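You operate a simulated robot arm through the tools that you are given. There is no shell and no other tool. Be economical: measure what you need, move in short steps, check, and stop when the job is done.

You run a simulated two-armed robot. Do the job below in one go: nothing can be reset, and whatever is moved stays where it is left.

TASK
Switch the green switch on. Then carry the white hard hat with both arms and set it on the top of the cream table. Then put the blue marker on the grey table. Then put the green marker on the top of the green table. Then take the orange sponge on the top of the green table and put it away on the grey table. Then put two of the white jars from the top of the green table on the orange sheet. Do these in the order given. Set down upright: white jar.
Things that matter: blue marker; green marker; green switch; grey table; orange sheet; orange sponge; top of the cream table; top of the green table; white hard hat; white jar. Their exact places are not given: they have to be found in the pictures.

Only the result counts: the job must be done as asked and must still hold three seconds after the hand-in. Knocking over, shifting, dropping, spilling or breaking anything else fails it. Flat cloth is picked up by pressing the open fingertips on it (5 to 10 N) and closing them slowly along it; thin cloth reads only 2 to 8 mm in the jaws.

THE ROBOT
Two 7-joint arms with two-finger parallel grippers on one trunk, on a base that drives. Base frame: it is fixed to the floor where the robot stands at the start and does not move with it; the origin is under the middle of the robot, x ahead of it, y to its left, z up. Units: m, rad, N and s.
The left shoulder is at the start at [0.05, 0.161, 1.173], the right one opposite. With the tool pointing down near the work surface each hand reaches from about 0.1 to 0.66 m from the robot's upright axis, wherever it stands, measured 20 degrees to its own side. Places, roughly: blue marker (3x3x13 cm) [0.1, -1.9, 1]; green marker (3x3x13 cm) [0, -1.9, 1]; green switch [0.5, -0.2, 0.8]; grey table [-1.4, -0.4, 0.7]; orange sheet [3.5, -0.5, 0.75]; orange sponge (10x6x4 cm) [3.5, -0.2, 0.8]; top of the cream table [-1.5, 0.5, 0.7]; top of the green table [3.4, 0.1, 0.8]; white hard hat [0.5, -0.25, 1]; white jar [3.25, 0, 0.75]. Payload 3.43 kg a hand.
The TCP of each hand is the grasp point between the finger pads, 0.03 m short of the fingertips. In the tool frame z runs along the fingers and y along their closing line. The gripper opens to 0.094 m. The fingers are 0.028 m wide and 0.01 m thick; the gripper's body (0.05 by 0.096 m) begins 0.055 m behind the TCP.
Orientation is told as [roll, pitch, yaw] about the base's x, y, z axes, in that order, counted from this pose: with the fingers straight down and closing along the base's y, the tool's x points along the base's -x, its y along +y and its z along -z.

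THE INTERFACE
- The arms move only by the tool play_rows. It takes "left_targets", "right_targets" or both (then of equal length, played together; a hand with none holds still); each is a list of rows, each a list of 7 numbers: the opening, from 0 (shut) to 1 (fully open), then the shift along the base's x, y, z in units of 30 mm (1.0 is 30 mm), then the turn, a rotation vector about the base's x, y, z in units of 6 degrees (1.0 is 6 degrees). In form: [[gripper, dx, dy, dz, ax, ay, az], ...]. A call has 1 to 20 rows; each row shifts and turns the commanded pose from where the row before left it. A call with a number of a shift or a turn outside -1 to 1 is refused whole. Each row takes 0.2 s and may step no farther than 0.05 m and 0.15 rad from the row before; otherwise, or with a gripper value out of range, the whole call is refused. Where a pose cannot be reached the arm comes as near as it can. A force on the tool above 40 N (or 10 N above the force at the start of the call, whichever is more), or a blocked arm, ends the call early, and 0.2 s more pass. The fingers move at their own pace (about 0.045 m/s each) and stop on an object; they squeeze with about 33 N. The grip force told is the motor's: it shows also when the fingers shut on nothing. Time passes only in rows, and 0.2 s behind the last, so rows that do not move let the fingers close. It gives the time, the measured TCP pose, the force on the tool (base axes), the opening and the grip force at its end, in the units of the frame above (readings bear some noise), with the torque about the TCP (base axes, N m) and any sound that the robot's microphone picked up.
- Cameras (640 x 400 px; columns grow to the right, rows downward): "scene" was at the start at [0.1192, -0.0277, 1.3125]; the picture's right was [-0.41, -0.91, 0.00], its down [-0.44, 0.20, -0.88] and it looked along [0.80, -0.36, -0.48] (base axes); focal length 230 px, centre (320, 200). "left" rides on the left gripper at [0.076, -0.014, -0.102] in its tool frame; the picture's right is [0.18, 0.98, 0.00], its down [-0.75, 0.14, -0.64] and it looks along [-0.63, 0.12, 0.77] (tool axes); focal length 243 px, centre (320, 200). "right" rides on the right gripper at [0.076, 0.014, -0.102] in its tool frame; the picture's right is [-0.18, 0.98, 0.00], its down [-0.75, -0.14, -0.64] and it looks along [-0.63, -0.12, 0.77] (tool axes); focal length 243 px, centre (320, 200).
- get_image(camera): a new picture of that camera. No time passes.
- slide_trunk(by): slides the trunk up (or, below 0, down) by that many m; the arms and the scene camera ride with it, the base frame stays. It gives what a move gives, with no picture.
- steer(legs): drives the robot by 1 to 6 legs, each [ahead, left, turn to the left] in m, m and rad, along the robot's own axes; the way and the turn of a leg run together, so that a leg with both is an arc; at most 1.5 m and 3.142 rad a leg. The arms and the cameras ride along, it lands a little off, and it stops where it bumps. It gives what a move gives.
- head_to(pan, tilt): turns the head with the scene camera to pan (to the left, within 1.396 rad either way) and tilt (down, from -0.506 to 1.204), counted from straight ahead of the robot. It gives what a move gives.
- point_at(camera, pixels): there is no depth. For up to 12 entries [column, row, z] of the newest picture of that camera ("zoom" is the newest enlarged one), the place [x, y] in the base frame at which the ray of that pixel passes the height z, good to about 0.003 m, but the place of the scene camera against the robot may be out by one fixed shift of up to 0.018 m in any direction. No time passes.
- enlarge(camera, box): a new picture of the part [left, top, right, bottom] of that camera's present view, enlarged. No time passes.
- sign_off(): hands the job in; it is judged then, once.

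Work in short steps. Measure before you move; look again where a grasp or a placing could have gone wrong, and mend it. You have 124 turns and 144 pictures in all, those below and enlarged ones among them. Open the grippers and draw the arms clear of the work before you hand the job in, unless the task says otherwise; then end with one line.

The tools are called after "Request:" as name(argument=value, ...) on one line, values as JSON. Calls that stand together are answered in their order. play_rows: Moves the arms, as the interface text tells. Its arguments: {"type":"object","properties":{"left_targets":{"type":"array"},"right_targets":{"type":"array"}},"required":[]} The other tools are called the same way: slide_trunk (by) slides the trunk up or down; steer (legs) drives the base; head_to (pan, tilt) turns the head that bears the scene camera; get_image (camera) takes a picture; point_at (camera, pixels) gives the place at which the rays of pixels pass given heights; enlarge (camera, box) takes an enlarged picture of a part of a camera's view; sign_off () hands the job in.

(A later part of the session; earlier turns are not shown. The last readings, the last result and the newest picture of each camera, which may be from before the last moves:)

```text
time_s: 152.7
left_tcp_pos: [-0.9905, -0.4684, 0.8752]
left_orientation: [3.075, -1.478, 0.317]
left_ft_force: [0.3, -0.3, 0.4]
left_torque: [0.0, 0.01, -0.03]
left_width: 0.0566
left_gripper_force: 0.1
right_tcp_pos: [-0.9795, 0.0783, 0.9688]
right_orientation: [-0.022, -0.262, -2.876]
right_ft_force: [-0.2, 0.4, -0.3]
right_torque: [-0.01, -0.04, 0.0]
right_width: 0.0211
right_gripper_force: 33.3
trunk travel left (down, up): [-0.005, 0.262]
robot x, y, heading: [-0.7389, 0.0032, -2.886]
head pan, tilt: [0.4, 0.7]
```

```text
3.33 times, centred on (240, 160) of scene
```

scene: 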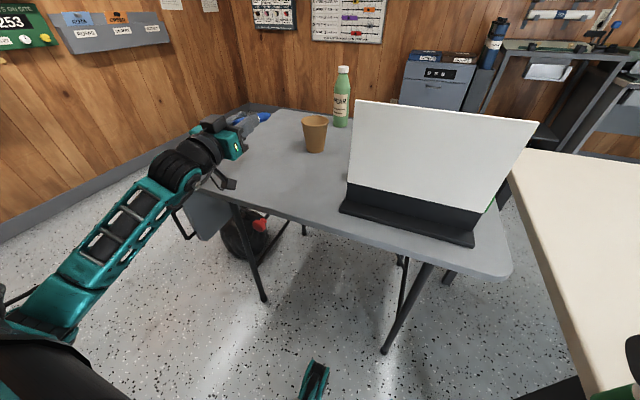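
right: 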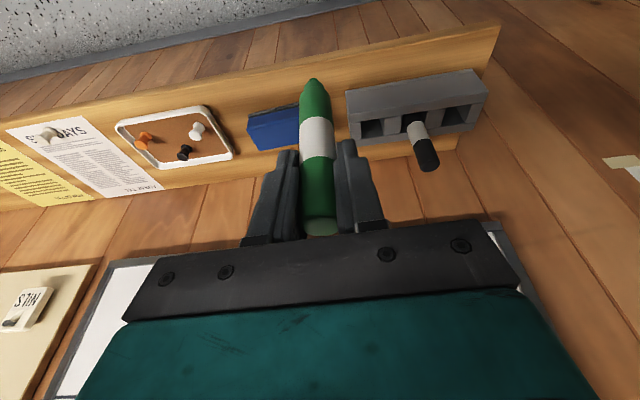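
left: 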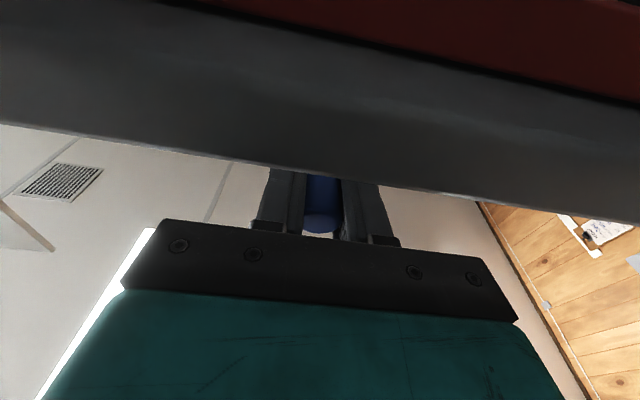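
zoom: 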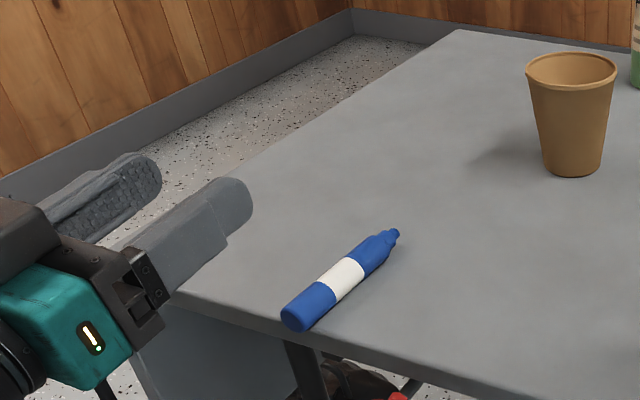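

Blue lies on the grey table. I raise the trunk, restore the left hand, and head toward the doorway at about (0.4,2.0), looking on the way.

Request:
slide_trunk(by=0.2)

Request:
play_rows(left_targets=[[0.6, -0.1, 0.45, 0, 0.246, -0.918, 0], [0.6, -0.1, 0.45, 0, 0.246, -0.918, 0], [0.6, -0.1, 0.45, 0, 0.246, -0.918, 0], [0.6, -0.1, 0.45, 0, 0.246, -0.918, 0], [0.6, -0.1, 0.45, 0, 0.246, -0.918, 0], [0.6, -0.1, 0.45, 0, 0.246, -0.918, 0], [0.6, -0.1, 0.45, 0, 0.246, -0.918, 0], [0.6, -0.1, 0.45, 0, 0.246, -0.918, 0], [0.6, -0.1, 0.45, 0, 0.246, -0.918, 0], [0.6, -0.1, 0.45, 0, 0.246, -0.918, 0], [0.6, -0.1, 0.45, 0, 0.246, -0.918, 0], [0.6, -0.1, 0.45, 0, 0.246, -0.918, 0], [0.6, -0.1, 0.45, 0, 0.246, -0.918, 0], [0.6, -0.1, 0.45, 0, 0.246, -0.918, 0]])

Request:
steer(legs=[[-0.3, 0, 0], [0, 0, -2.4]])

Request:
head_to(pan=-0.3, tilt=0.3)

Request:
get_image(camera="scene")

```text
time_s: 154.9
left_tcp_pos: [-0.9926, -0.467, 1.075]
left_orientation: [3.078, -1.477, 0.316]
left_ft_force: [0.8, -0.5, -1.3]
left_torque: [0.03, 0.01, 0.0]
left_width: 0.0566
left_gripper_force: 0.1
right_tcp_pos: [-0.9798, 0.0776, 1.1684]
right_orientation: [-0.023, -0.264, -2.876]
right_ft_force: [-0.3, -0.2, -0.5]
right_torque: [-0.01, -0.02, -0.03]
right_width: 0.0211
right_gripper_force: 32.8
trunk travel left (down, up): [-0.205, 0.062]
robot x, y, heading: [-0.7394, 0.0073, -2.886]
head pan, tilt: [0.4, 0.7]
```

```text
time_s: 157.9
left_tcp_pos: [-1.0617, -0.326, 1.0568]
left_orientation: [-0.008, -0.266, -2.887]
left_ft_force: [0.0, -0.1, 0.3]
left_torque: [-0.02, -0.02, 0.0]
left_width: 0.0568
left_gripper_force: 0.1
left hand out of reach, approached as far as the arm can: row 2, 3, 4, 5, 6
right_tcp_pos: [-0.9816, 0.0783, 1.168]
right_orientation: [-0.019, -0.262, -2.877]
right_ft_force: [-0.1, 0.2, -0.3]
right_torque: [0.03, -0.01, -0.03]
right_width: 0.0211
right_gripper_force: 32.8
trunk travel left (down, up): [-0.205, 0.062]
robot x, y, heading: [-0.7393, 0.0068, -2.885]
head pan, tilt: [0.4, 0.7]
```

```text
time_s: 165.5
left_tcp_pos: [-0.4432, 0.544, 1.0569]
left_orientation: [-0.008, -0.267, 1.022]
left_ft_force: [0.3, 1.0, 0.0]
left_torque: [-0.02, 0.01, 0.04]
left_width: 0.0563
left_gripper_force: 0.0
right_tcp_pos: [-0.221, 0.1955, 1.1677]
right_orientation: [-0.022, -0.261, 1.031]
right_ft_force: [0.6, -0.3, 0.7]
right_torque: [-0.02, -0.03, 0.02]
right_width: 0.021
right_gripper_force: 33.1
trunk travel left (down, up): [-0.205, 0.062]
robot x, y, heading: [-0.4467, 0.079, 1.02]
head pan, tilt: [0.4, 0.7]
```

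```text
time_s: 166.6
left_tcp_pos: [-0.4423, 0.5436, 1.0568]
left_orientation: [-0.009, -0.269, 1.023]
left_ft_force: [-1.0, 0.5, -0.7]
left_torque: [0.01, -0.02, 0.02]
left_width: 0.0564
left_gripper_force: 0.1
right_tcp_pos: [-0.221, 0.1967, 1.1677]
right_orientation: [-0.022, -0.263, 1.031]
right_ft_force: [0.0, 0.3, -0.8]
right_torque: [-0.01, 0.01, 0.0]
right_width: 0.0211
right_gripper_force: 32.8
trunk travel left (down, up): [-0.205, 0.062]
robot x, y, heading: [-0.4436, 0.0785, 1.026]
head pan, tilt: [-0.3, 0.3]
```

```text
61 pictures are left
```

scene: 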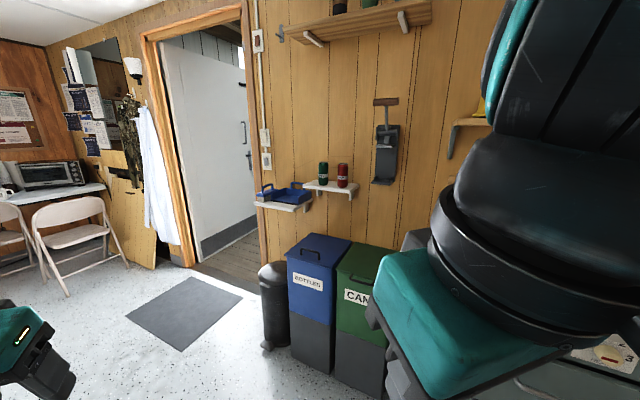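

The open doorway is between jamb bottoms at about (192,265) and (267,262), with the door leaf swung to the far side. I measure it.

Request:
point_at(camera="scene", pixels=[[192, 266, 0], [266, 262, 0], [203, 257, 0], [258, 217, 0], [262, 345, 0], [290, 355, 0], [160, 268, 0], [128, 305, 0], [243, 296, 0]])

Request:
enlarge(camera="scene", box=[110, 10, 318, 290])

```text
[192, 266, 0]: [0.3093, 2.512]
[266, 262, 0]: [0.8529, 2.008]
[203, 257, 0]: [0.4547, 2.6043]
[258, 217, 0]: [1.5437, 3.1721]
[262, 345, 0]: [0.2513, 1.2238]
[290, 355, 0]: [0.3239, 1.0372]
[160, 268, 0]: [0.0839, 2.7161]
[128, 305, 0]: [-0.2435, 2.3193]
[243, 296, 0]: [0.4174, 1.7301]
```

```text
1.43 times, centred on (214, 150) of scene
```

zoom: 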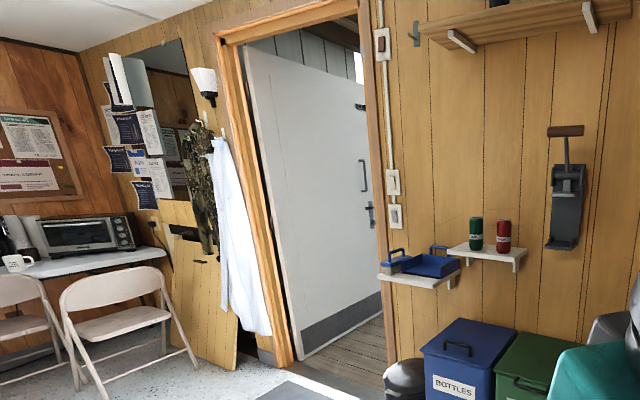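

The doorway spans about (0.55,1.56) to (0.31,2.51), roughly 0.95 m, facing heading 0.25. I move in front of it and look through, stretching the arms forward to be narrow.

Request:
steer(legs=[[0, 0, -0.775], [0.3, 1.48, 0], [0, 0.2, 0]])

Request:
head_to(pan=0.0, tilt=0.25)

Request:
get_image(camera="scene")

```text
refused: leg 2 is longer than a leg can be; nothing moved
```

```text
time_s: 167.4
left_tcp_pos: [-0.4422, 0.5446, 1.0567]
left_orientation: [-0.007, -0.269, 1.021]
left_ft_force: [-0.7, -0.2, 0.3]
left_torque: [-0.01, 0.04, 0.03]
left_width: 0.0565
left_gripper_force: 0.1
right_tcp_pos: [-0.2205, 0.1973, 1.1672]
right_orientation: [-0.022, -0.262, 1.03]
right_ft_force: [0.0, 0.2, -0.2]
right_torque: [0.03, 0.01, 0.0]
right_width: 0.0211
right_gripper_force: 32.4
trunk travel left (down, up): [-0.205, 0.062]
robot x, y, heading: [-0.4457, 0.0804, 1.023]
head pan, tilt: [0.0, 0.25]
```

```text
59 pictures are left
```

scene: 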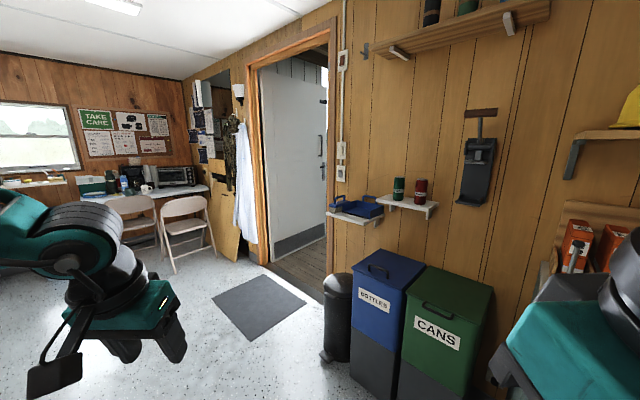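

The leg was too long, so I split it.

Request:
steer(legs=[[0, 0, -0.775], [0.1, 0.8, 0], [0.15, 0.8, 0]])

Request:
get_image(camera="scene")

```text
time_s: 183.9
left_tcp_pos: [-0.2891, 2.0289, 1.057]
left_orientation: [-0.01, -0.269, 0.263]
left_ft_force: [0.6, 0.4, -0.2]
left_torque: [0.02, -0.03, 0.0]
left_width: 0.0565
left_gripper_force: 0.0
right_tcp_pos: [-0.3682, 1.6246, 1.1685]
right_orientation: [-0.022, -0.262, 0.27]
right_ft_force: [-0.2, 0.0, -0.1]
right_torque: [0.03, -0.01, 0.03]
right_width: 0.0206
right_gripper_force: 33.1
trunk travel left (down, up): [-0.205, 0.062]
robot x, y, heading: [-0.6131, 1.6962, 0.26]
head pan, tilt: [0.0, 0.25]
```

```text
58 pictures are left
```

scene: 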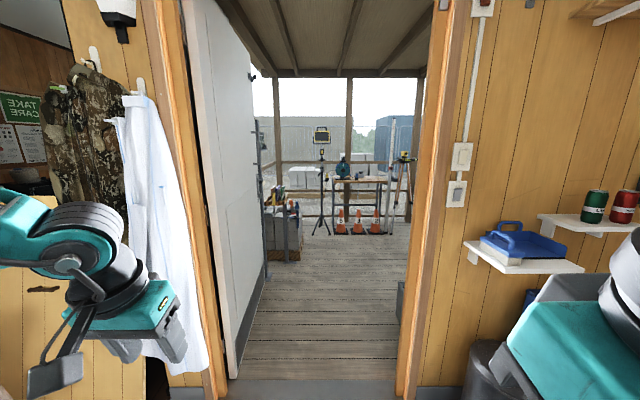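

The path leads onto a porch. I stretch both arms forward to be narrow and drive through about 1.35 m, then look right.

Request:
play_rows(left_targets=[[0.6, 0.533, -0.155, 0.1, 0, 0, 0], [0.6, 0.533, -0.155, 0.1, 0, 0, 0], [0.6, 0.533, -0.155, 0.1, 0, 0, 0], [0.6, 0.533, -0.155, 0.1, 0, 0, 0], [0.6, 0.533, -0.155, 0.1, 0, 0, 0], [0.6, 0.533, -0.155, 0.1, 0, 0, 0], [0.6, 0.533, -0.155, 0.1, 0, 0, 0], [0.6, 0.533, -0.155, 0.1, 0, 0, 0], [0.6, 0.533, -0.155, 0.1, 0, 0, 0], [0.6, 0.533, -0.155, 0.1, 0, 0, 0], [0.6, 0.533, -0.155, 0.1, 0, 0, 0], [0.6, 0.533, -0.155, 0.1, 0, 0, 0], [0.6, 0.533, -0.155, 0.1, 0, 0, 0], [0.6, 0.533, -0.155, 0.1, 0, 0, 0]], right_targets=[[0, 0.874, 0.233, 0, 0, 0, 0], [0, 0.874, 0.233, 0, 0, 0, 0], [0, 0.874, 0.233, 0, 0, 0, 0], [0, 0.874, 0.233, 0, 0, 0, 0], [0, 0.874, 0.233, 0, 0, 0, 0], [0, 0.874, 0.233, 0, 0, 0, 0], [0, 0.874, 0.233, 0, 0, 0, 0], [0, 0.874, 0.233, 0, 0, 0, 0], [0, 0.874, 0.233, 0, 0, 0, 0], [0, 0.874, 0.233, 0, 0, 0, 0], [0, 0.874, 0.233, 0, 0, 0, 0], [0, 0.874, 0.233, 0, 0, 0, 0], [0, 0.874, 0.233, 0, 0, 0, 0], [0, 0.874, 0.233, 0, 0, 0, 0]])

Request:
head_to(pan=0.0, tilt=0.45)

Request:
get_image(camera="scene")

```text
time_s: 186.9
left_tcp_pos: [-0.1236, 1.9918, 1.0936]
left_orientation: [-0.01, -0.27, 0.261]
left_ft_force: [0.1, -0.1, -0.5]
left_torque: [-0.02, 0.05, 0.01]
left_width: 0.0563
left_gripper_force: 0.0
left hand out of reach, approached as far as the arm can: row 11, 12, 13, 14
right_tcp_pos: [-0.0003, 1.7229, 1.1682]
right_orientation: [-0.023, -0.261, 0.27]
right_ft_force: [1.0, 0.2, -0.3]
right_torque: [0.01, 0.05, 0.01]
right_width: 0.0206
right_gripper_force: 32.8
trunk travel left (down, up): [-0.205, 0.062]
robot x, y, heading: [-0.6138, 1.7022, 0.259]
head pan, tilt: [0.0, 0.25]
```

```text
time_s: 187.6
left_tcp_pos: [-0.1255, 1.991, 1.0927]
left_orientation: [-0.009, -0.268, 0.262]
left_ft_force: [-0.5, 0.5, 0.9]
left_torque: [0.01, 0.03, -0.01]
left_width: 0.0566
left_gripper_force: 0.1
right_tcp_pos: [-0.0008, 1.7227, 1.1684]
right_orientation: [-0.024, -0.262, 0.271]
right_ft_force: [-0.3, -0.2, -1.3]
right_torque: [-0.03, -0.01, 0.0]
right_width: 0.0204
right_gripper_force: 32.7
trunk travel left (down, up): [-0.205, 0.062]
robot x, y, heading: [-0.6123, 1.6963, 0.266]
head pan, tilt: [0.0, 0.45]
```

```text
57 pictures are left
```

scene: 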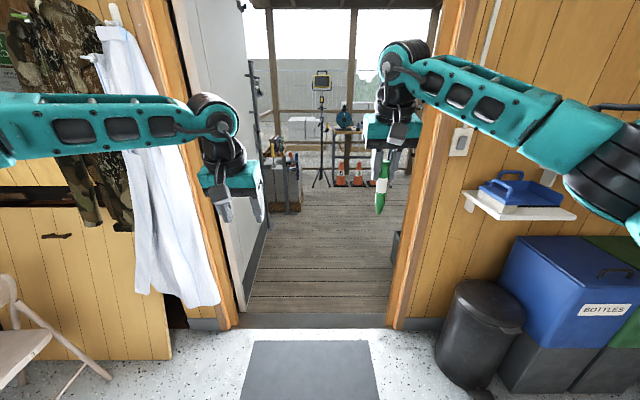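

Arms forward are too wide at the elbows for the door, so I will pass sideways. I tuck the hands in, turn 90° right, and check the view to the left.

Request:
play_rows(left_targets=[[0.6, -0.72, -0.19, 0, 0, 0, 0], [0.6, -0.72, -0.19, 0, 0, 0, 0], [0.6, -0.72, -0.19, 0, 0, 0, 0], [0.6, -0.72, -0.19, 0, 0, 0, 0], [0.6, -0.72, -0.19, 0, 0, 0, 0], [0.6, -0.72, -0.19, 0, 0, 0, 0], [0.6, -0.72, -0.19, 0, 0, 0, 0], [0.6, -0.72, -0.19, 0, 0, 0, 0], [0.6, -0.72, -0.19, 0, 0, 0, 0]], right_targets=[[0, -0.88, -0.235, 0, 0, 0, 0], [0, -0.88, -0.235, 0, 0, 0, 0], [0, -0.88, -0.235, 0, 0, 0, 0], [0, -0.88, -0.235, 0, 0, 0, 0], [0, -0.88, -0.235, 0, 0, 0, 0], [0, -0.88, -0.235, 0, 0, 0, 0], [0, -0.88, -0.235, 0, 0, 0, 0], [0, -0.88, -0.235, 0, 0, 0, 0], [0, -0.88, -0.235, 0, 0, 0, 0]])

Request:
steer(legs=[[0, 0, -1.57], [-0.06, 0, 0]])

Request:
head_to(pan=1.35, tilt=0.5)

Request:
get_image(camera="scene")

```text
time_s: 189.6
left_tcp_pos: [-0.3175, 1.938, 1.0942]
left_orientation: [-0.01, -0.271, 0.264]
left_ft_force: [-0.5, 0.5, 0.5]
left_torque: [-0.03, -0.01, 0.0]
left_width: 0.0564
left_gripper_force: 0.0
right_tcp_pos: [-0.2392, 1.661, 1.1688]
right_orientation: [-0.023, -0.261, 0.269]
right_ft_force: [0.3, -0.1, 0.0]
right_torque: [0.02, -0.02, -0.01]
right_width: 0.021
right_gripper_force: 32.9
trunk travel left (down, up): [-0.205, 0.062]
robot x, y, heading: [-0.6128, 1.6978, 0.263]
head pan, tilt: [0.0, 0.45]
```

```text
time_s: 194.5
left_tcp_pos: [-0.3905, 1.4561, 1.0938]
left_orientation: [-0.009, -0.268, -1.333]
left_ft_force: [0.1, 1.2, -0.2]
left_torque: [-0.03, -0.04, 0.01]
left_width: 0.0564
left_gripper_force: 0.1
right_tcp_pos: [-0.6712, 1.3832, 1.1686]
right_orientation: [-0.021, -0.263, -1.325]
right_ft_force: [-0.4, -0.5, 0.0]
right_torque: [-0.03, 0.0, -0.02]
right_width: 0.0204
right_gripper_force: 32.7
trunk travel left (down, up): [-0.205, 0.062]
robot x, y, heading: [-0.6244, 1.7552, -1.333]
head pan, tilt: [0.0, 0.45]
```

```text
time_s: 196.0
left_tcp_pos: [-0.39, 1.456, 1.093]
left_orientation: [-0.008, -0.27, -1.334]
left_ft_force: [0.7, -0.4, -1.0]
left_torque: [0.04, 0.01, 0.02]
left_width: 0.0565
left_gripper_force: 0.1
right_tcp_pos: [-0.6698, 1.3837, 1.167]
right_orientation: [-0.023, -0.262, -1.326]
right_ft_force: [-0.2, 0.1, 0.2]
right_torque: [-0.01, -0.03, 0.0]
right_width: 0.0208
right_gripper_force: 32.4
trunk travel left (down, up): [-0.205, 0.062]
robot x, y, heading: [-0.6283, 1.753, -1.337]
head pan, tilt: [1.349, 0.499]
```

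```text
56 pictures are left
```

scene: 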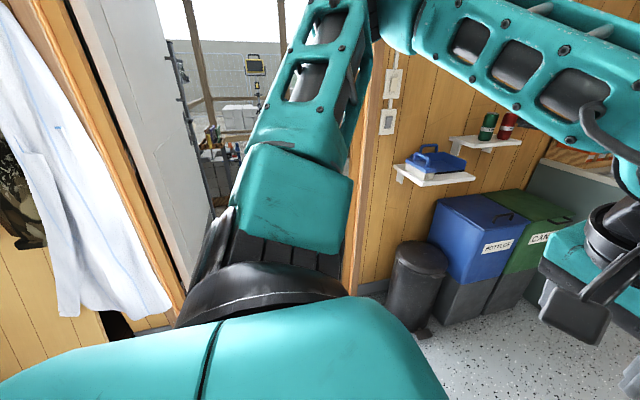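

Crossing here would leave the right jamb too close to my hands, so I shift back 6 cm, then move left through the door.

Request:
steer(legs=[[-0.06, 0, 0], [0, 0.75, 0]])

Request:
head_to(pan=0.6, tilt=0.6)

Request:
get_image(camera="scene")

```text
time_s: 203.5
left_tcp_pos: [0.3163, 1.6774, 1.0923]
left_orientation: [-0.008, -0.269, -1.35]
left_ft_force: [0.1, 0.5, 0.4]
left_torque: [0.01, -0.04, 0.01]
left_width: 0.0566
left_gripper_force: 0.0
right_tcp_pos: [0.0346, 1.611, 1.1683]
right_orientation: [-0.024, -0.262, -1.342]
right_ft_force: [-0.8, -0.1, -0.1]
right_torque: [-0.01, -0.02, -0.03]
right_width: 0.0202
right_gripper_force: 32.4
trunk travel left (down, up): [-0.205, 0.062]
robot x, y, heading: [0.0872, 1.9867, -1.352]
head pan, tilt: [1.349, 0.499]
```

```text
time_s: 204.6
left_tcp_pos: [0.3168, 1.6785, 1.0924]
left_orientation: [-0.009, -0.269, -1.35]
left_ft_force: [-0.2, -0.4, -1.7]
left_torque: [-0.01, 0.01, 0.0]
left_width: 0.0566
left_gripper_force: 0.1
right_tcp_pos: [0.0346, 1.6113, 1.1681]
right_orientation: [-0.022, -0.262, -1.342]
right_ft_force: [-0.3, -0.1, -0.6]
right_torque: [-0.05, 0.02, 0.01]
right_width: 0.0203
right_gripper_force: 32.9
trunk travel left (down, up): [-0.205, 0.062]
robot x, y, heading: [0.0874, 1.9797, -1.356]
head pan, tilt: [0.6, 0.6]
```

```text
55 pictures are left
```

scene: 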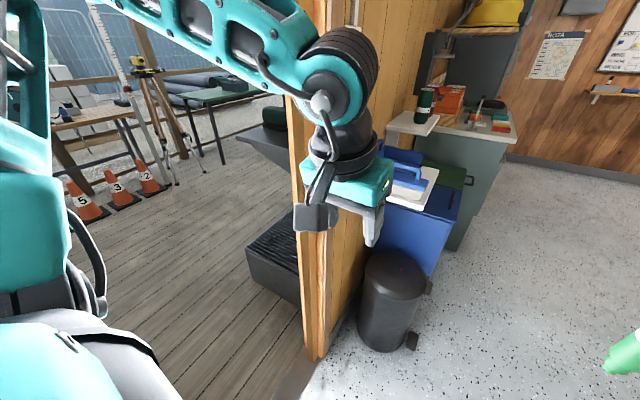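

The left hand is close to the right jamb, at (315,357). I measure the jamb before going on.

Request:
point_at(camera="scene", pixels=[[306, 355, 0], [324, 358, 0], [250, 280, 0], [300, 305, 0], [222, 95, 0.8], [175, 98, 0.8], [255, 92, 0.8]])

```text
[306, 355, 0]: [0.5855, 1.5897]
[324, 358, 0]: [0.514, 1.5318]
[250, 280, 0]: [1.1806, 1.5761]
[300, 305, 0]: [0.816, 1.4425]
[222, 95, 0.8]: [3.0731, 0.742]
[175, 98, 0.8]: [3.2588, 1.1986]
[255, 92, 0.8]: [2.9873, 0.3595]
```

The gap is about 8 cm at the front, with room behind. I continue left through the doorway and look ahead.

Request:
steer(legs=[[0, 0.6, 0], [0, 0.6, 0]])

Request:
head_to(pan=0.45, tilt=0.4)

Request:
get_image(camera="scene")

```text
time_s: 215.6
left_tcp_pos: [1.4743, 1.9362, 1.0933]
left_orientation: [-0.008, -0.269, -1.356]
left_ft_force: [-0.6, 0.2, -0.2]
left_torque: [0.01, -0.03, -0.01]
left_width: 0.0565
left_gripper_force: 0.1
right_tcp_pos: [1.192, 1.8702, 1.1687]
right_orientation: [-0.021, -0.262, -1.346]
right_ft_force: [0.4, -0.2, 0.2]
right_torque: [0.01, -0.05, -0.01]
right_width: 0.0199
right_gripper_force: 33.4
trunk travel left (down, up): [-0.205, 0.062]
robot x, y, heading: [1.2468, 2.2382, -1.355]
head pan, tilt: [0.6, 0.6]
```

```text
time_s: 216.3
left_tcp_pos: [1.474, 1.9371, 1.093]
left_orientation: [-0.007, -0.268, -1.356]
left_ft_force: [0.6, -0.2, 0.2]
left_torque: [0.01, 0.01, -0.03]
left_width: 0.0564
left_gripper_force: 0.0
right_tcp_pos: [1.1921, 1.8722, 1.1683]
right_orientation: [-0.022, -0.261, -1.348]
right_ft_force: [-0.6, -0.6, 0.8]
right_torque: [0.04, -0.02, -0.01]
right_width: 0.0199
right_gripper_force: 33.2
trunk travel left (down, up): [-0.205, 0.062]
robot x, y, heading: [1.2464, 2.2414, -1.359]
head pan, tilt: [0.45, 0.4]
```

```text
54 pictures are left
```

scene: 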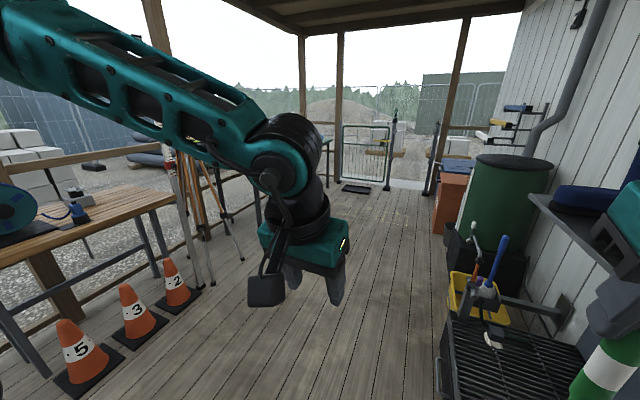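

The porch runs ahead to the right. I measure the floor obstacles (tripod foot, grate edge, orange box) to choose a lane.

Request:
point_at(camera="scene", pixels=[[245, 262, 0], [215, 287, 0], [440, 385, 0], [436, 235, 0], [450, 300, 0], [345, 190, 0], [392, 190, 0], [300, 205, 0]])

Request:
head_to(pan=0.75, tilt=0.3)

Request:
get_image(camera="scene")

```text
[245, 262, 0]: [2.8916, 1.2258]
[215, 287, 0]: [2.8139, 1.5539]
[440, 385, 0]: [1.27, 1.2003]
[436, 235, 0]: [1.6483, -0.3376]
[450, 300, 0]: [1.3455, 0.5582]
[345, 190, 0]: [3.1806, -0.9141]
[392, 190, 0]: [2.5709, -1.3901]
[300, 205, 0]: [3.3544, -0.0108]
```

```text
time_s: 217.1
left_tcp_pos: [1.4735, 1.9371, 1.0937]
left_orientation: [-0.009, -0.269, -1.353]
left_ft_force: [0.4, 0.7, -0.4]
left_torque: [0.01, 0.03, 0.0]
left_width: 0.0564
left_gripper_force: 0.1
right_tcp_pos: [1.1921, 1.8715, 1.1674]
right_orientation: [-0.022, -0.26, -1.346]
right_ft_force: [-0.2, 0.6, -1.4]
right_torque: [0.02, -0.01, -0.01]
right_width: 0.0198
right_gripper_force: 33.0
trunk travel left (down, up): [-0.205, 0.062]
robot x, y, heading: [1.246, 2.2435, -1.361]
head pan, tilt: [0.75, 0.3]
```

```text
53 pictures are left
```

scene: 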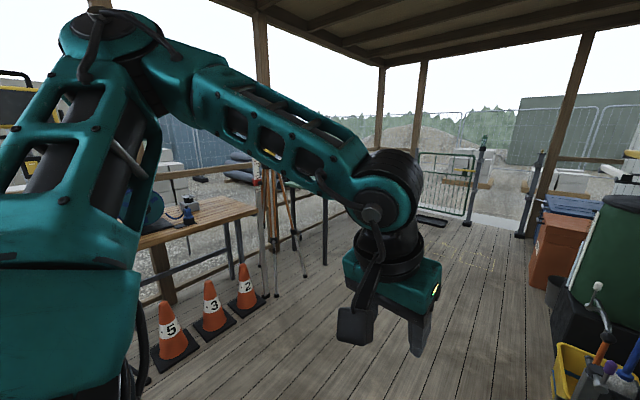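

I drive down the middle lane to about (2.1,0.7), turn to face the porch's outer side, and look at the green table.

Request:
steer(legs=[[1.0, 0.55, 0], [0.7, 0, 0], [0, 0, 1.4]])

Request:
head_to(pan=-0.3, tilt=0.5)

Request:
get_image(camera="scene")

```text
time_s: 229.8
left_tcp_pos: [2.4903, 0.8482, 1.0931]
left_orientation: [-0.01, -0.269, 0.023]
left_ft_force: [0.6, 0.2, 0.1]
left_torque: [-0.02, 0.02, 0.01]
left_width: 0.0564
left_gripper_force: 0.0
right_tcp_pos: [2.501, 0.5582, 1.1678]
right_orientation: [-0.023, -0.262, 0.03]
right_ft_force: [-0.1, 0.3, -0.9]
right_torque: [0.05, -0.01, 0.03]
right_width: 0.0199
right_gripper_force: 32.2
trunk travel left (down, up): [-0.205, 0.062]
robot x, y, heading: [2.1472, 0.68, 0.023]
head pan, tilt: [0.75, 0.3]
```

```text
time_s: 231.1
left_tcp_pos: [2.4915, 0.8473, 1.0925]
left_orientation: [-0.009, -0.267, 0.022]
left_ft_force: [-0.5, 0.3, -0.1]
left_torque: [0.01, -0.01, -0.01]
left_width: 0.0563
left_gripper_force: 0.1
right_tcp_pos: [2.4996, 0.5593, 1.1687]
right_orientation: [-0.023, -0.261, 0.029]
right_ft_force: [0.5, -0.8, 0.1]
right_torque: [-0.02, -0.01, -0.03]
right_width: 0.0199
right_gripper_force: 33.5
trunk travel left (down, up): [-0.205, 0.062]
robot x, y, heading: [2.1487, 0.682, 0.027]
head pan, tilt: [-0.3, 0.499]
```

```text
52 pictures are left
```

scene: 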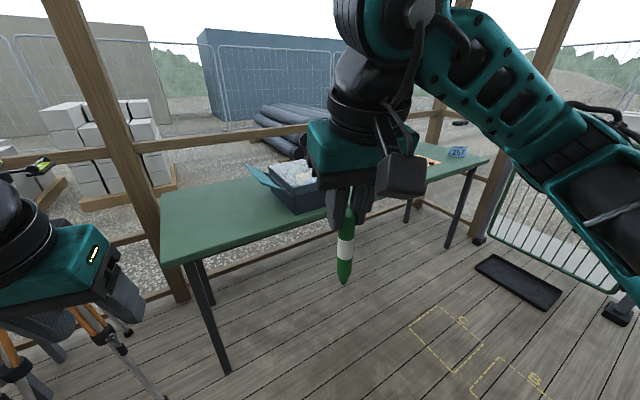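

The green table's left end, around (215,220), is free. I measure its edges.

Request:
point_at(camera="scene", pixels=[[163, 260, 0.75], [160, 190, 0.75], [484, 160, 0.75], [280, 213, 0.75], [250, 170, 0.75], [215, 222, 0.75], [163, 260, 0.8], [484, 160, 0.8], [300, 213, 0.75], [230, 372, 0]])

Request:
enlarge(camera="scene", box=[150, 130, 500, 290])

```text
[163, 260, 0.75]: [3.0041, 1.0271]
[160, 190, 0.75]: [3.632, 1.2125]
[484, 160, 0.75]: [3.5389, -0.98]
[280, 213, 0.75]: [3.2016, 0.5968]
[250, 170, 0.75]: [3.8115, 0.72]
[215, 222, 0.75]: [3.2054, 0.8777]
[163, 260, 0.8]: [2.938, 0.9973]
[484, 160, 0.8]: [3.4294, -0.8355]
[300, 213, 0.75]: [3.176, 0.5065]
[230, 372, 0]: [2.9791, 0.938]
```

```text
1.83 times, centred on (325, 210) of scene
```

zoom: 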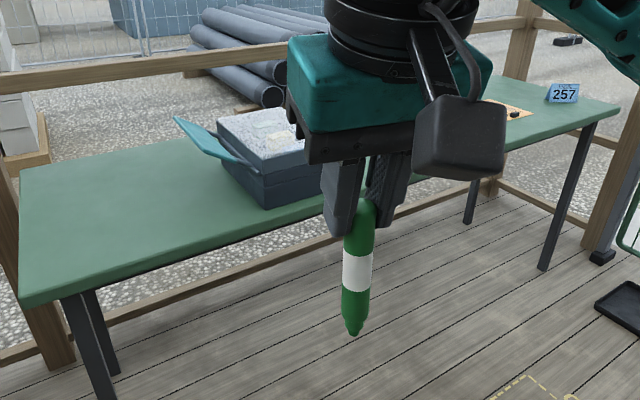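

Instead of going horizontal, I can lean 45° and let the marker pivot down flat. To pick a spot away from the tripod, I move right, square up to the table, and look.

Request:
steer(legs=[[0.1, -0.6, 0.236]])

Request:
head_to(pan=0.0, tilt=0.55)

Request:
get_image(camera="scene")

Request:
get_image(camera="left")

```text
time_s: 236.8
left_tcp_pos: [2.625, 0.3448, 1.0943]
left_orientation: [-0.009, -0.268, 0.262]
left_ft_force: [0.4, 0.3, -0.1]
left_torque: [-0.01, 0.0, 0.02]
left_width: 0.0562
left_gripper_force: 0.0
right_tcp_pos: [2.7022, 0.0671, 1.1679]
right_orientation: [-0.021, -0.261, 0.269]
right_ft_force: [0.0, -0.4, -0.8]
right_torque: [-0.01, 0.0, -0.02]
right_width: 0.0199
right_gripper_force: 32.3
trunk travel left (down, up): [-0.205, 0.062]
robot x, y, heading: [2.3299, 0.1033, 0.26]
head pan, tilt: [-0.3, 0.499]
```

```text
time_s: 237.7
left_tcp_pos: [2.6237, 0.3463, 1.0931]
left_orientation: [-0.009, -0.268, 0.262]
left_ft_force: [0.2, 0.1, -0.8]
left_torque: [-0.03, 0.01, 0.03]
left_width: 0.0564
left_gripper_force: 0.1
right_tcp_pos: [2.7017, 0.0674, 1.1676]
right_orientation: [-0.021, -0.26, 0.27]
right_ft_force: [-0.2, 0.0, -0.8]
right_torque: [0.02, 0.01, 0.01]
right_width: 0.02
right_gripper_force: 32.7
trunk travel left (down, up): [-0.205, 0.062]
robot x, y, heading: [2.3306, 0.104, 0.26]
head pan, tilt: [0.0, 0.55]
```

```text
50 pictures are left
```

scene: 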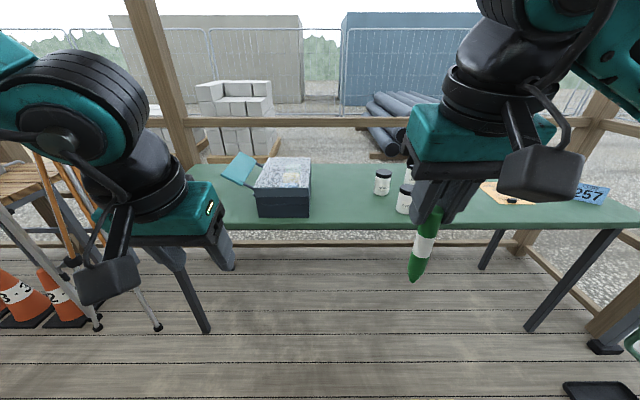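

```text
49 pictures are left
```

left: 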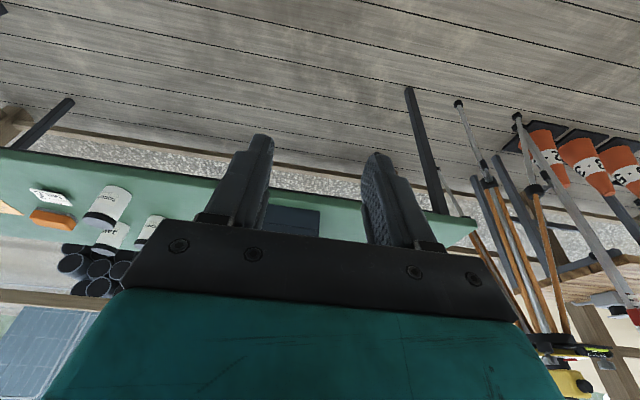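

I measure the gap between the crate and jars, and the jar bases.

Request:
point_at(camera="scene", pixels=[[312, 216, 0.75], [258, 217, 0.75], [340, 228, 0.75], [340, 205, 0.75], [382, 194, 0.75], [404, 212, 0.75], [225, 205, 0.75], [345, 165, 0.75], [430, 228, 0.75], [260, 229, 0.75]])

Request:
point_at(camera="left", pixels=[[90, 218, 0.75], [100, 243, 0.75], [140, 236, 0.75], [52, 222, 0.77], [47, 198, 0.75], [10, 210, 0.75], [35, 160, 0.75], [230, 180, 0.75]])

Request:
enlarge(camera="left", box=[0, 140, 240, 300])

```text
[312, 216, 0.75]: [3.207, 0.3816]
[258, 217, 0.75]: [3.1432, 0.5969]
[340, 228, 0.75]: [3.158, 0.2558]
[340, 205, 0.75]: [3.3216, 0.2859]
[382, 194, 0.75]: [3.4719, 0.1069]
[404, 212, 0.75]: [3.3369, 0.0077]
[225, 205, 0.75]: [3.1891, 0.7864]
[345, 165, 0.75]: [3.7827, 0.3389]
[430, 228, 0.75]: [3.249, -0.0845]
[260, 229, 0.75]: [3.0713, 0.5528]
```

```text
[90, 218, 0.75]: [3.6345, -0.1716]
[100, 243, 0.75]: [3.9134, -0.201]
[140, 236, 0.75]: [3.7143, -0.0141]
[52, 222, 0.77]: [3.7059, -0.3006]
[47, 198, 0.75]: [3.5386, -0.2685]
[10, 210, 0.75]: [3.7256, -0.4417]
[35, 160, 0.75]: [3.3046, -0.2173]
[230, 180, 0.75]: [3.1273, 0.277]
```

```text
2.50 times, centred on (120, 220) of left
```

zoom: 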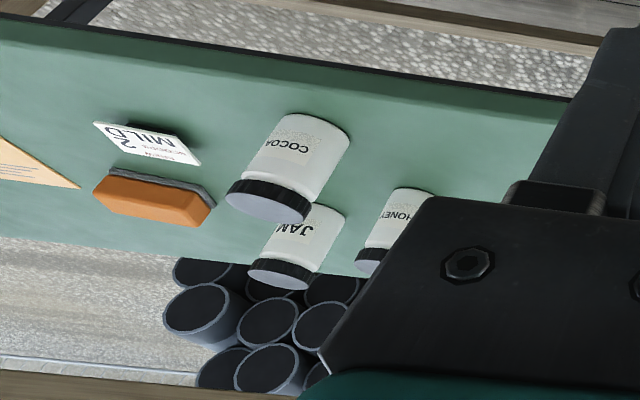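

The gap between crate and jars around (3.21,0.24) is free. I drive forward, lean the right hand to 45°, bring it over that spot and lower the trunk.

Request:
steer(legs=[[0.33, 0, 0]])

Request:
play_rows(left_targets=[[0.6, 0, 0, 0.4, 0, 0, 0], [0.6, 0, 0, 0.4, 0, 0, 0], [0.6, 0, 0, 0.4, 0, 0, 0], [0.6, 0, 0, 0.4, 0, 0, 0], [0.6, 0, 0, 0.4, 0, 0, 0], [0.6, 0, 0, 0, 0, 0, 0], [0.6, 0, 0, 0, 0, 0, 0]], right_targets=[[0, 0.85, 0.36, 0, 0.26, -0.966, 0], [0, 0.85, 0.36, 0, 0.26, -0.966, 0], [0, 0.85, 0.36, 0, 0.26, -0.966, 0], [0, 0.85, 0.36, 0, 0.26, -0.966, 0], [0, 0.85, 0.36, 0, 0.26, -0.966, 0], [0, 0.85, 0.36, 0, 0, 0, 0], [0, 0.85, 0.36, 0, 0, 0, 0]])

Request:
slide_trunk(by=-0.2)

Request:
head_to(pan=0.0, tilt=0.75)

Request:
get_image(camera="scene")

```text
time_s: 239.9
left_tcp_pos: [2.9471, 0.4358, 1.0929]
left_orientation: [-0.008, -0.27, 0.265]
left_ft_force: [1.1, -0.1, 0.1]
left_torque: [0.02, 0.03, -0.02]
left_width: 0.0563
left_gripper_force: 0.0
right_tcp_pos: [3.0278, 0.1569, 1.1667]
right_orientation: [-0.021, -0.26, 0.274]
right_ft_force: [0.2, 0.0, -0.5]
right_torque: [-0.02, 0.04, 0.0]
right_width: 0.0201
right_gripper_force: 32.8
trunk travel left (down, up): [-0.205, 0.062]
robot x, y, heading: [2.6536, 0.1932, 0.264]
head pan, tilt: [0.0, 0.55]
```

```text
time_s: 241.5
left_tcp_pos: [2.9478, 0.435, 1.1536]
left_orientation: [-0.009, -0.267, 0.267]
left_ft_force: [0.3, -0.1, -0.8]
left_torque: [0.0, 0.02, 0.02]
left_width: 0.0563
left_gripper_force: 0.1
right_tcp_pos: [3.2049, 0.2334, 1.1672]
right_orientation: [-0.032, -0.787, 0.279]
right_ft_force: [-0.2, 0.2, -0.6]
right_torque: [0.02, 0.01, 0.02]
right_width: 0.0197
right_gripper_force: 32.7
trunk travel left (down, up): [-0.205, 0.062]
robot x, y, heading: [2.6519, 0.1906, 0.263]
head pan, tilt: [0.0, 0.55]
```

```text
time_s: 243.6
left_tcp_pos: [2.9485, 0.4335, 0.9531]
left_orientation: [-0.009, -0.268, 0.266]
left_ft_force: [0.8, -0.3, 0.4]
left_torque: [-0.01, -0.01, 0.01]
left_width: 0.0564
left_gripper_force: 0.0
right_tcp_pos: [3.2047, 0.2322, 0.9668]
right_orientation: [-0.032, -0.784, 0.278]
right_ft_force: [0.6, 0.3, -0.4]
right_torque: [-0.02, 0.0, -0.03]
right_width: 0.0196
right_gripper_force: 33.2
trunk travel left (down, up): [-0.005, 0.262]
robot x, y, heading: [2.6545, 0.1912, 0.266]
head pan, tilt: [0.0, 0.55]
```

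```text
time_s: 244.4
left_tcp_pos: [2.9479, 0.4341, 0.9529]
left_orientation: [-0.009, -0.267, 0.267]
left_ft_force: [-0.5, -0.3, 0.7]
left_torque: [0.02, -0.02, 0.02]
left_width: 0.0563
left_gripper_force: 0.0
right_tcp_pos: [3.2049, 0.2319, 0.9666]
right_orientation: [-0.03, -0.785, 0.279]
right_ft_force: [-0.5, 0.2, -0.3]
right_torque: [-0.01, 0.0, -0.01]
right_width: 0.02
right_gripper_force: 33.5
trunk travel left (down, up): [-0.005, 0.262]
robot x, y, heading: [2.6549, 0.1881, 0.266]
head pan, tilt: [0.0, 0.75]
```

```text
47 pictures are left
```

scene: 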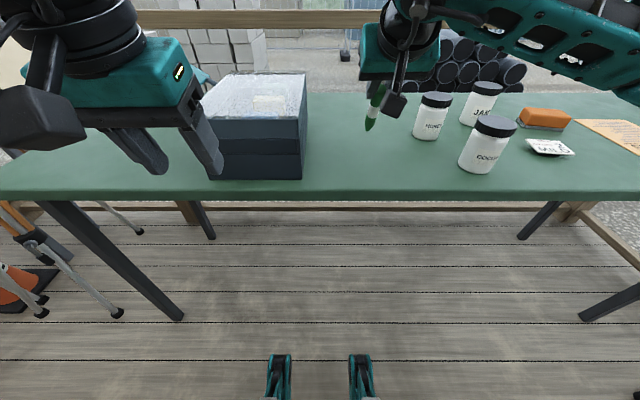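

The view shows everything. The marker hangs between crate and jars. I lower the right hand slowly.

Request:
play_rows(right_targets=[[0, 0, 0, -0.8, 0, 0, 0], [0, 0, 0, -0.8, 0, 0, 0], [0, 0, 0, -0.6, 0, 0, 0], [0, 0, 0, -0.4, 0, 0, 0], [0, 0, 0, -0.4, 0, 0, 0]])

Request:
enlarge(camera="scene", box=[290, 60, 610, 220])

```text
time_s: 245.6
left_tcp_pos: [2.9457, 0.4339, 0.9542]
left_orientation: [-0.009, -0.271, 0.268]
left_ft_force: [-0.1, 0.2, -0.1]
left_torque: [-0.02, 0.0, -0.03]
left_width: 0.0565
left_gripper_force: 0.0
right_tcp_pos: [3.2028, 0.2325, 0.8767]
right_orientation: [-0.029, -0.786, 0.279]
right_ft_force: [-3.4, -0.2, 11.6]
right_torque: [0.25, -0.92, 0.04]
right_width: 0.0203
right_gripper_force: 33.3
trunk travel left (down, up): [-0.005, 0.262]
robot x, y, heading: [2.6552, 0.1907, 0.263]
head pan, tilt: [0.0, 0.75]
```

```text
2.00 times, centred on (450, 140) of scene
```

zoom: 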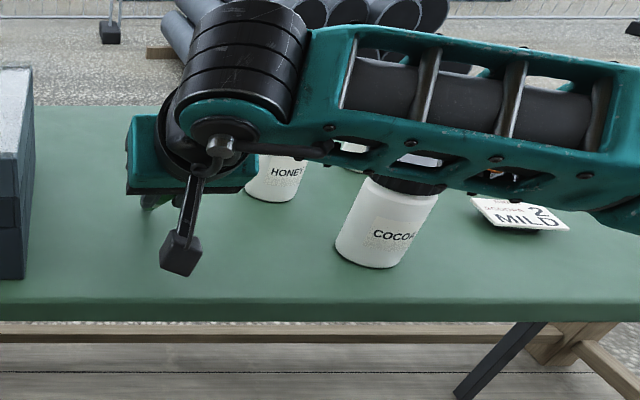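

The marker's tip touches at TCP z≈0.877. I continue down slowly so it pivots in the pads toward flat.

Request:
play_rows(right_targets=[[0, 0, 0, -0.25, 0, 0, 0], [0, 0, 0, -0.25, 0, 0, 0], [0, 0, 0, -0.25, 0, 0, 0], [0, 0, 0, -0.25, 0, 0, 0], [0, 0, 0, -0.25, 0, 0, 0], [0, 0, 0, -0.25, 0, 0, 0]])

Request:
get_image(camera="right")

```text
time_s: 247.0
left_tcp_pos: [2.9467, 0.4349, 0.9552]
left_orientation: [-0.009, -0.27, 0.267]
left_ft_force: [-0.3, -0.4, -0.2]
left_torque: [-0.02, 0.01, -0.01]
left_width: 0.0565
left_gripper_force: 0.1
right_tcp_pos: [3.2039, 0.2331, 0.8327]
right_orientation: [-0.03, -0.79, 0.276]
right_ft_force: [-3.5, -2.5, 12.6]
right_torque: [0.19, -1.0, -0.08]
right_width: 0.0207
right_gripper_force: 33.3
trunk travel left (down, up): [-0.005, 0.262]
robot x, y, heading: [2.6543, 0.1932, 0.265]
head pan, tilt: [0.0, 0.75]
```

```text
45 pictures are left
```

right: 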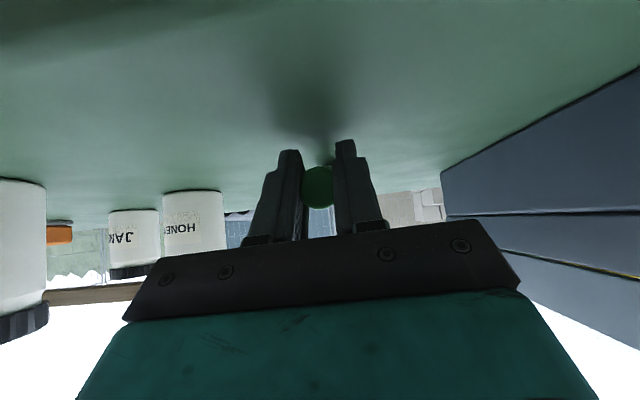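

The marker is pivoting nicely. I continue down to about 0.81.

Request:
play_rows(right_targets=[[0, 0, 0, -0.25, 0, 0, 0], [0, 0, 0, -0.2, 0, 0, 0], [0, 0, 0, -0.15, 0, 0, 0], [0, 0, 0, -0.15, 0, 0, 0], [0, 0, 0, -0.15, 0, 0, 0]])

Request:
get_image(camera="right")

```text
time_s: 247.5
left_tcp_pos: [2.9483, 0.4336, 0.9537]
left_orientation: [-0.009, -0.269, 0.266]
left_ft_force: [0.6, 0.1, -0.3]
left_torque: [-0.02, -0.03, 0.02]
left_width: 0.0566
left_gripper_force: 0.1
right_tcp_pos: [3.2075, 0.2335, 0.831]
right_orientation: [-0.019, -0.808, 0.27]
right_ft_force: [2.2, 2.6, 9.6]
right_torque: [0.21, -0.08, 0.1]
right_width: 0.0204
right_gripper_force: 32.8
trunk travel left (down, up): [-0.005, 0.262]
robot x, y, heading: [2.6573, 0.1908, 0.27]
head pan, tilt: [0.0, 0.75]
stopped in row 2 (right hand): the force on the tool passed its limit at 44 N (the readings are from after the stop); the commanded pose is now the measured one
```

```text
44 pictures are left
```

right: 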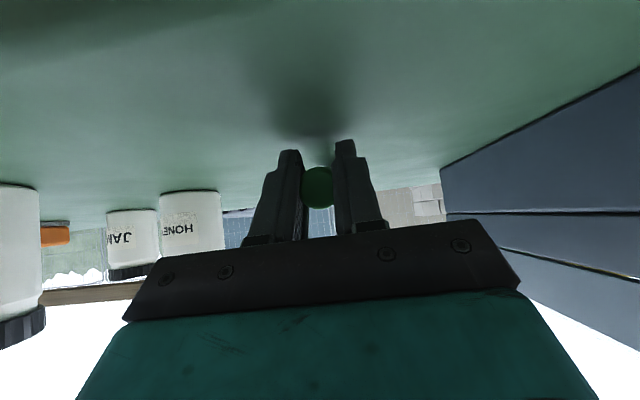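

The fingertips are on the table (top ≈0.80), and the marker is nearly flat. I open slowly to let it settle, then check.

Request:
play_rows(right_targets=[[0, 0, 0, 0.05, 0, 0, 0], [0.25, 0, 0, 0, 0, 0, 0], [0.29, 0, 0, 0, 0, 0, 0], [0.33, 0, 0, 0, 0, 0, 0], [0.37, 0, 0, 0, 0, 0, 0], [0.37, 0, 0, 0, 0, 0, 0], [0.37, 0, 0, 0, 0, 0, 0]])

Request:
get_image(camera="right")

```text
time_s: 249.1
left_tcp_pos: [2.9452, 0.4337, 0.9543]
left_orientation: [-0.01, -0.271, 0.265]
left_ft_force: [0.8, 0.7, 0.6]
left_torque: [0.05, -0.05, 0.0]
left_width: 0.0562
left_gripper_force: 0.1
right_tcp_pos: [3.2061, 0.2324, 0.8308]
right_orientation: [-0.023, -0.806, 0.268]
right_ft_force: [3.6, -10.6, 19.2]
right_torque: [0.02, -0.25, -0.38]
right_width: 0.0281
right_gripper_force: 0.2
trunk travel left (down, up): [-0.005, 0.262]
robot x, y, heading: [2.652, 0.1924, 0.267]
head pan, tilt: [0.0, 0.75]
```

```text
43 pictures are left
```

right: 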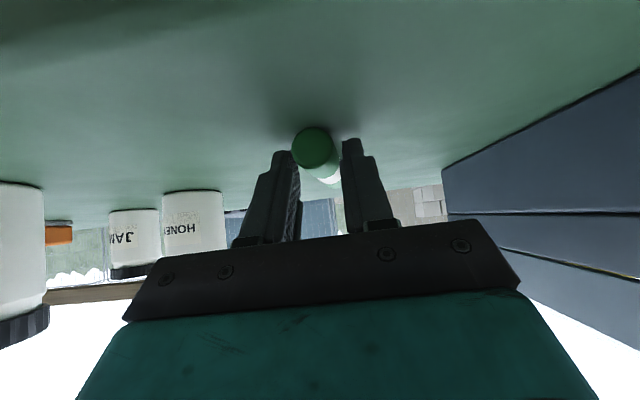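

The marker lies on the table. I withdraw along the tool axis and verify.

Request:
play_rows(right_targets=[[0.38, -0.1, -0.03, 0.3, 0, 0, 0], [0.45, -0.4, -0.1, 0.5, 0, 0, 0], [0.5, -0.58, -0.15, 0.6, 0, 0, 0], [0.6, -0.58, -0.15, 0.6, 0, 0, 0], [0.6, -0.58, -0.15, 0.8, 0, 0, 0], [0.6, -0.58, -0.15, 0.8, 0, 0, 0], [0.6, -0.58, -0.15, 0.8, 0, 0, 0]])

Request:
get_image(camera="scene")

Request:
get_image(camera="right")

```text
time_s: 250.7
left_tcp_pos: [2.9458, 0.4334, 0.9535]
left_orientation: [-0.01, -0.27, 0.265]
left_ft_force: [-1.1, 0.3, 0.2]
left_torque: [0.0, 0.0, 0.01]
left_width: 0.0563
left_gripper_force: 0.0
right_tcp_pos: [3.1043, 0.2065, 0.9621]
right_orientation: [-0.023, -0.8, 0.273]
right_ft_force: [0.1, -0.4, 0.1]
right_torque: [0.01, 0.03, -0.01]
right_width: 0.0565
right_gripper_force: 0.1
trunk travel left (down, up): [-0.005, 0.262]
robot x, y, heading: [2.6529, 0.1944, 0.265]
head pan, tilt: [0.0, 0.75]
```

```text
42 pictures are left
```

scene: 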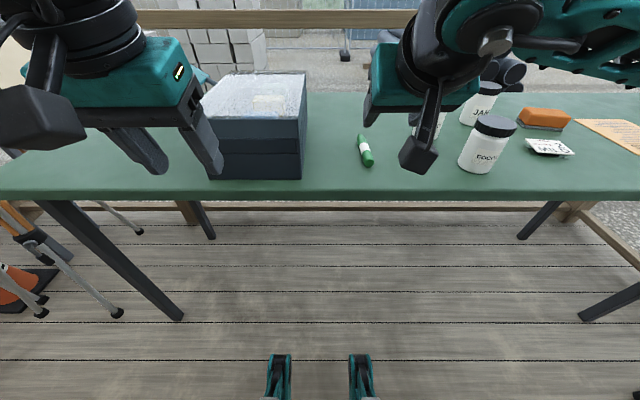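

```text
41 pictures are left
```

right: 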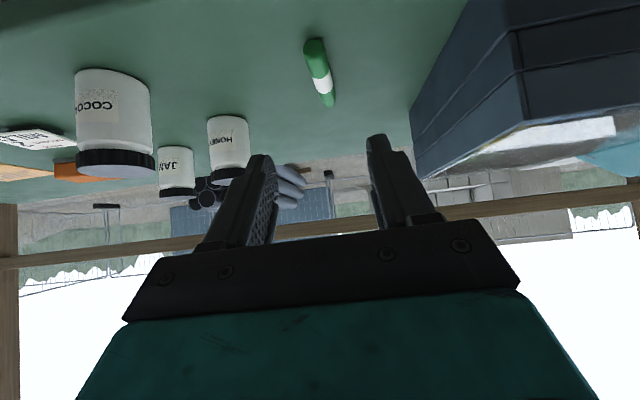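

Green is placed. Next is the sponge at (543,118). I enlarge that area and measure the sponge, sheet and jars at table height 0.80.

Request:
enlarge(camera="scene", box=[440, 70, 640, 195])

Request:
point_at(camera="scene", pixels=[[518, 123, 0.8], [566, 130, 0.8], [524, 108, 0.84], [568, 113, 0.84], [565, 125, 0.82], [476, 170, 0.8], [365, 160, 0.8], [576, 119, 0.8], [640, 158, 0.8], [545, 200, 0.8], [320, 203, 0.8]])

```text
3.20 times, centred on (540, 132) of scene
```

zoom: 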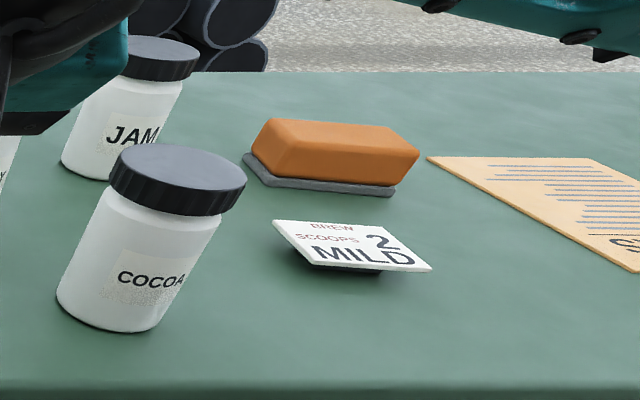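

```text
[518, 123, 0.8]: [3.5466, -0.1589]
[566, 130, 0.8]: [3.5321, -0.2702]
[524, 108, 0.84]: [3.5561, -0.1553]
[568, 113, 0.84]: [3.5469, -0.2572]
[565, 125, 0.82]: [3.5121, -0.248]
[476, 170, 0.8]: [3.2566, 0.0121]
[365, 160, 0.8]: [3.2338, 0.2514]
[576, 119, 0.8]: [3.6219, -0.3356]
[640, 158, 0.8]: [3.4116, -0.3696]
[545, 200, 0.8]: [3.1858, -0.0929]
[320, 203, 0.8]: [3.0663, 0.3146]
```

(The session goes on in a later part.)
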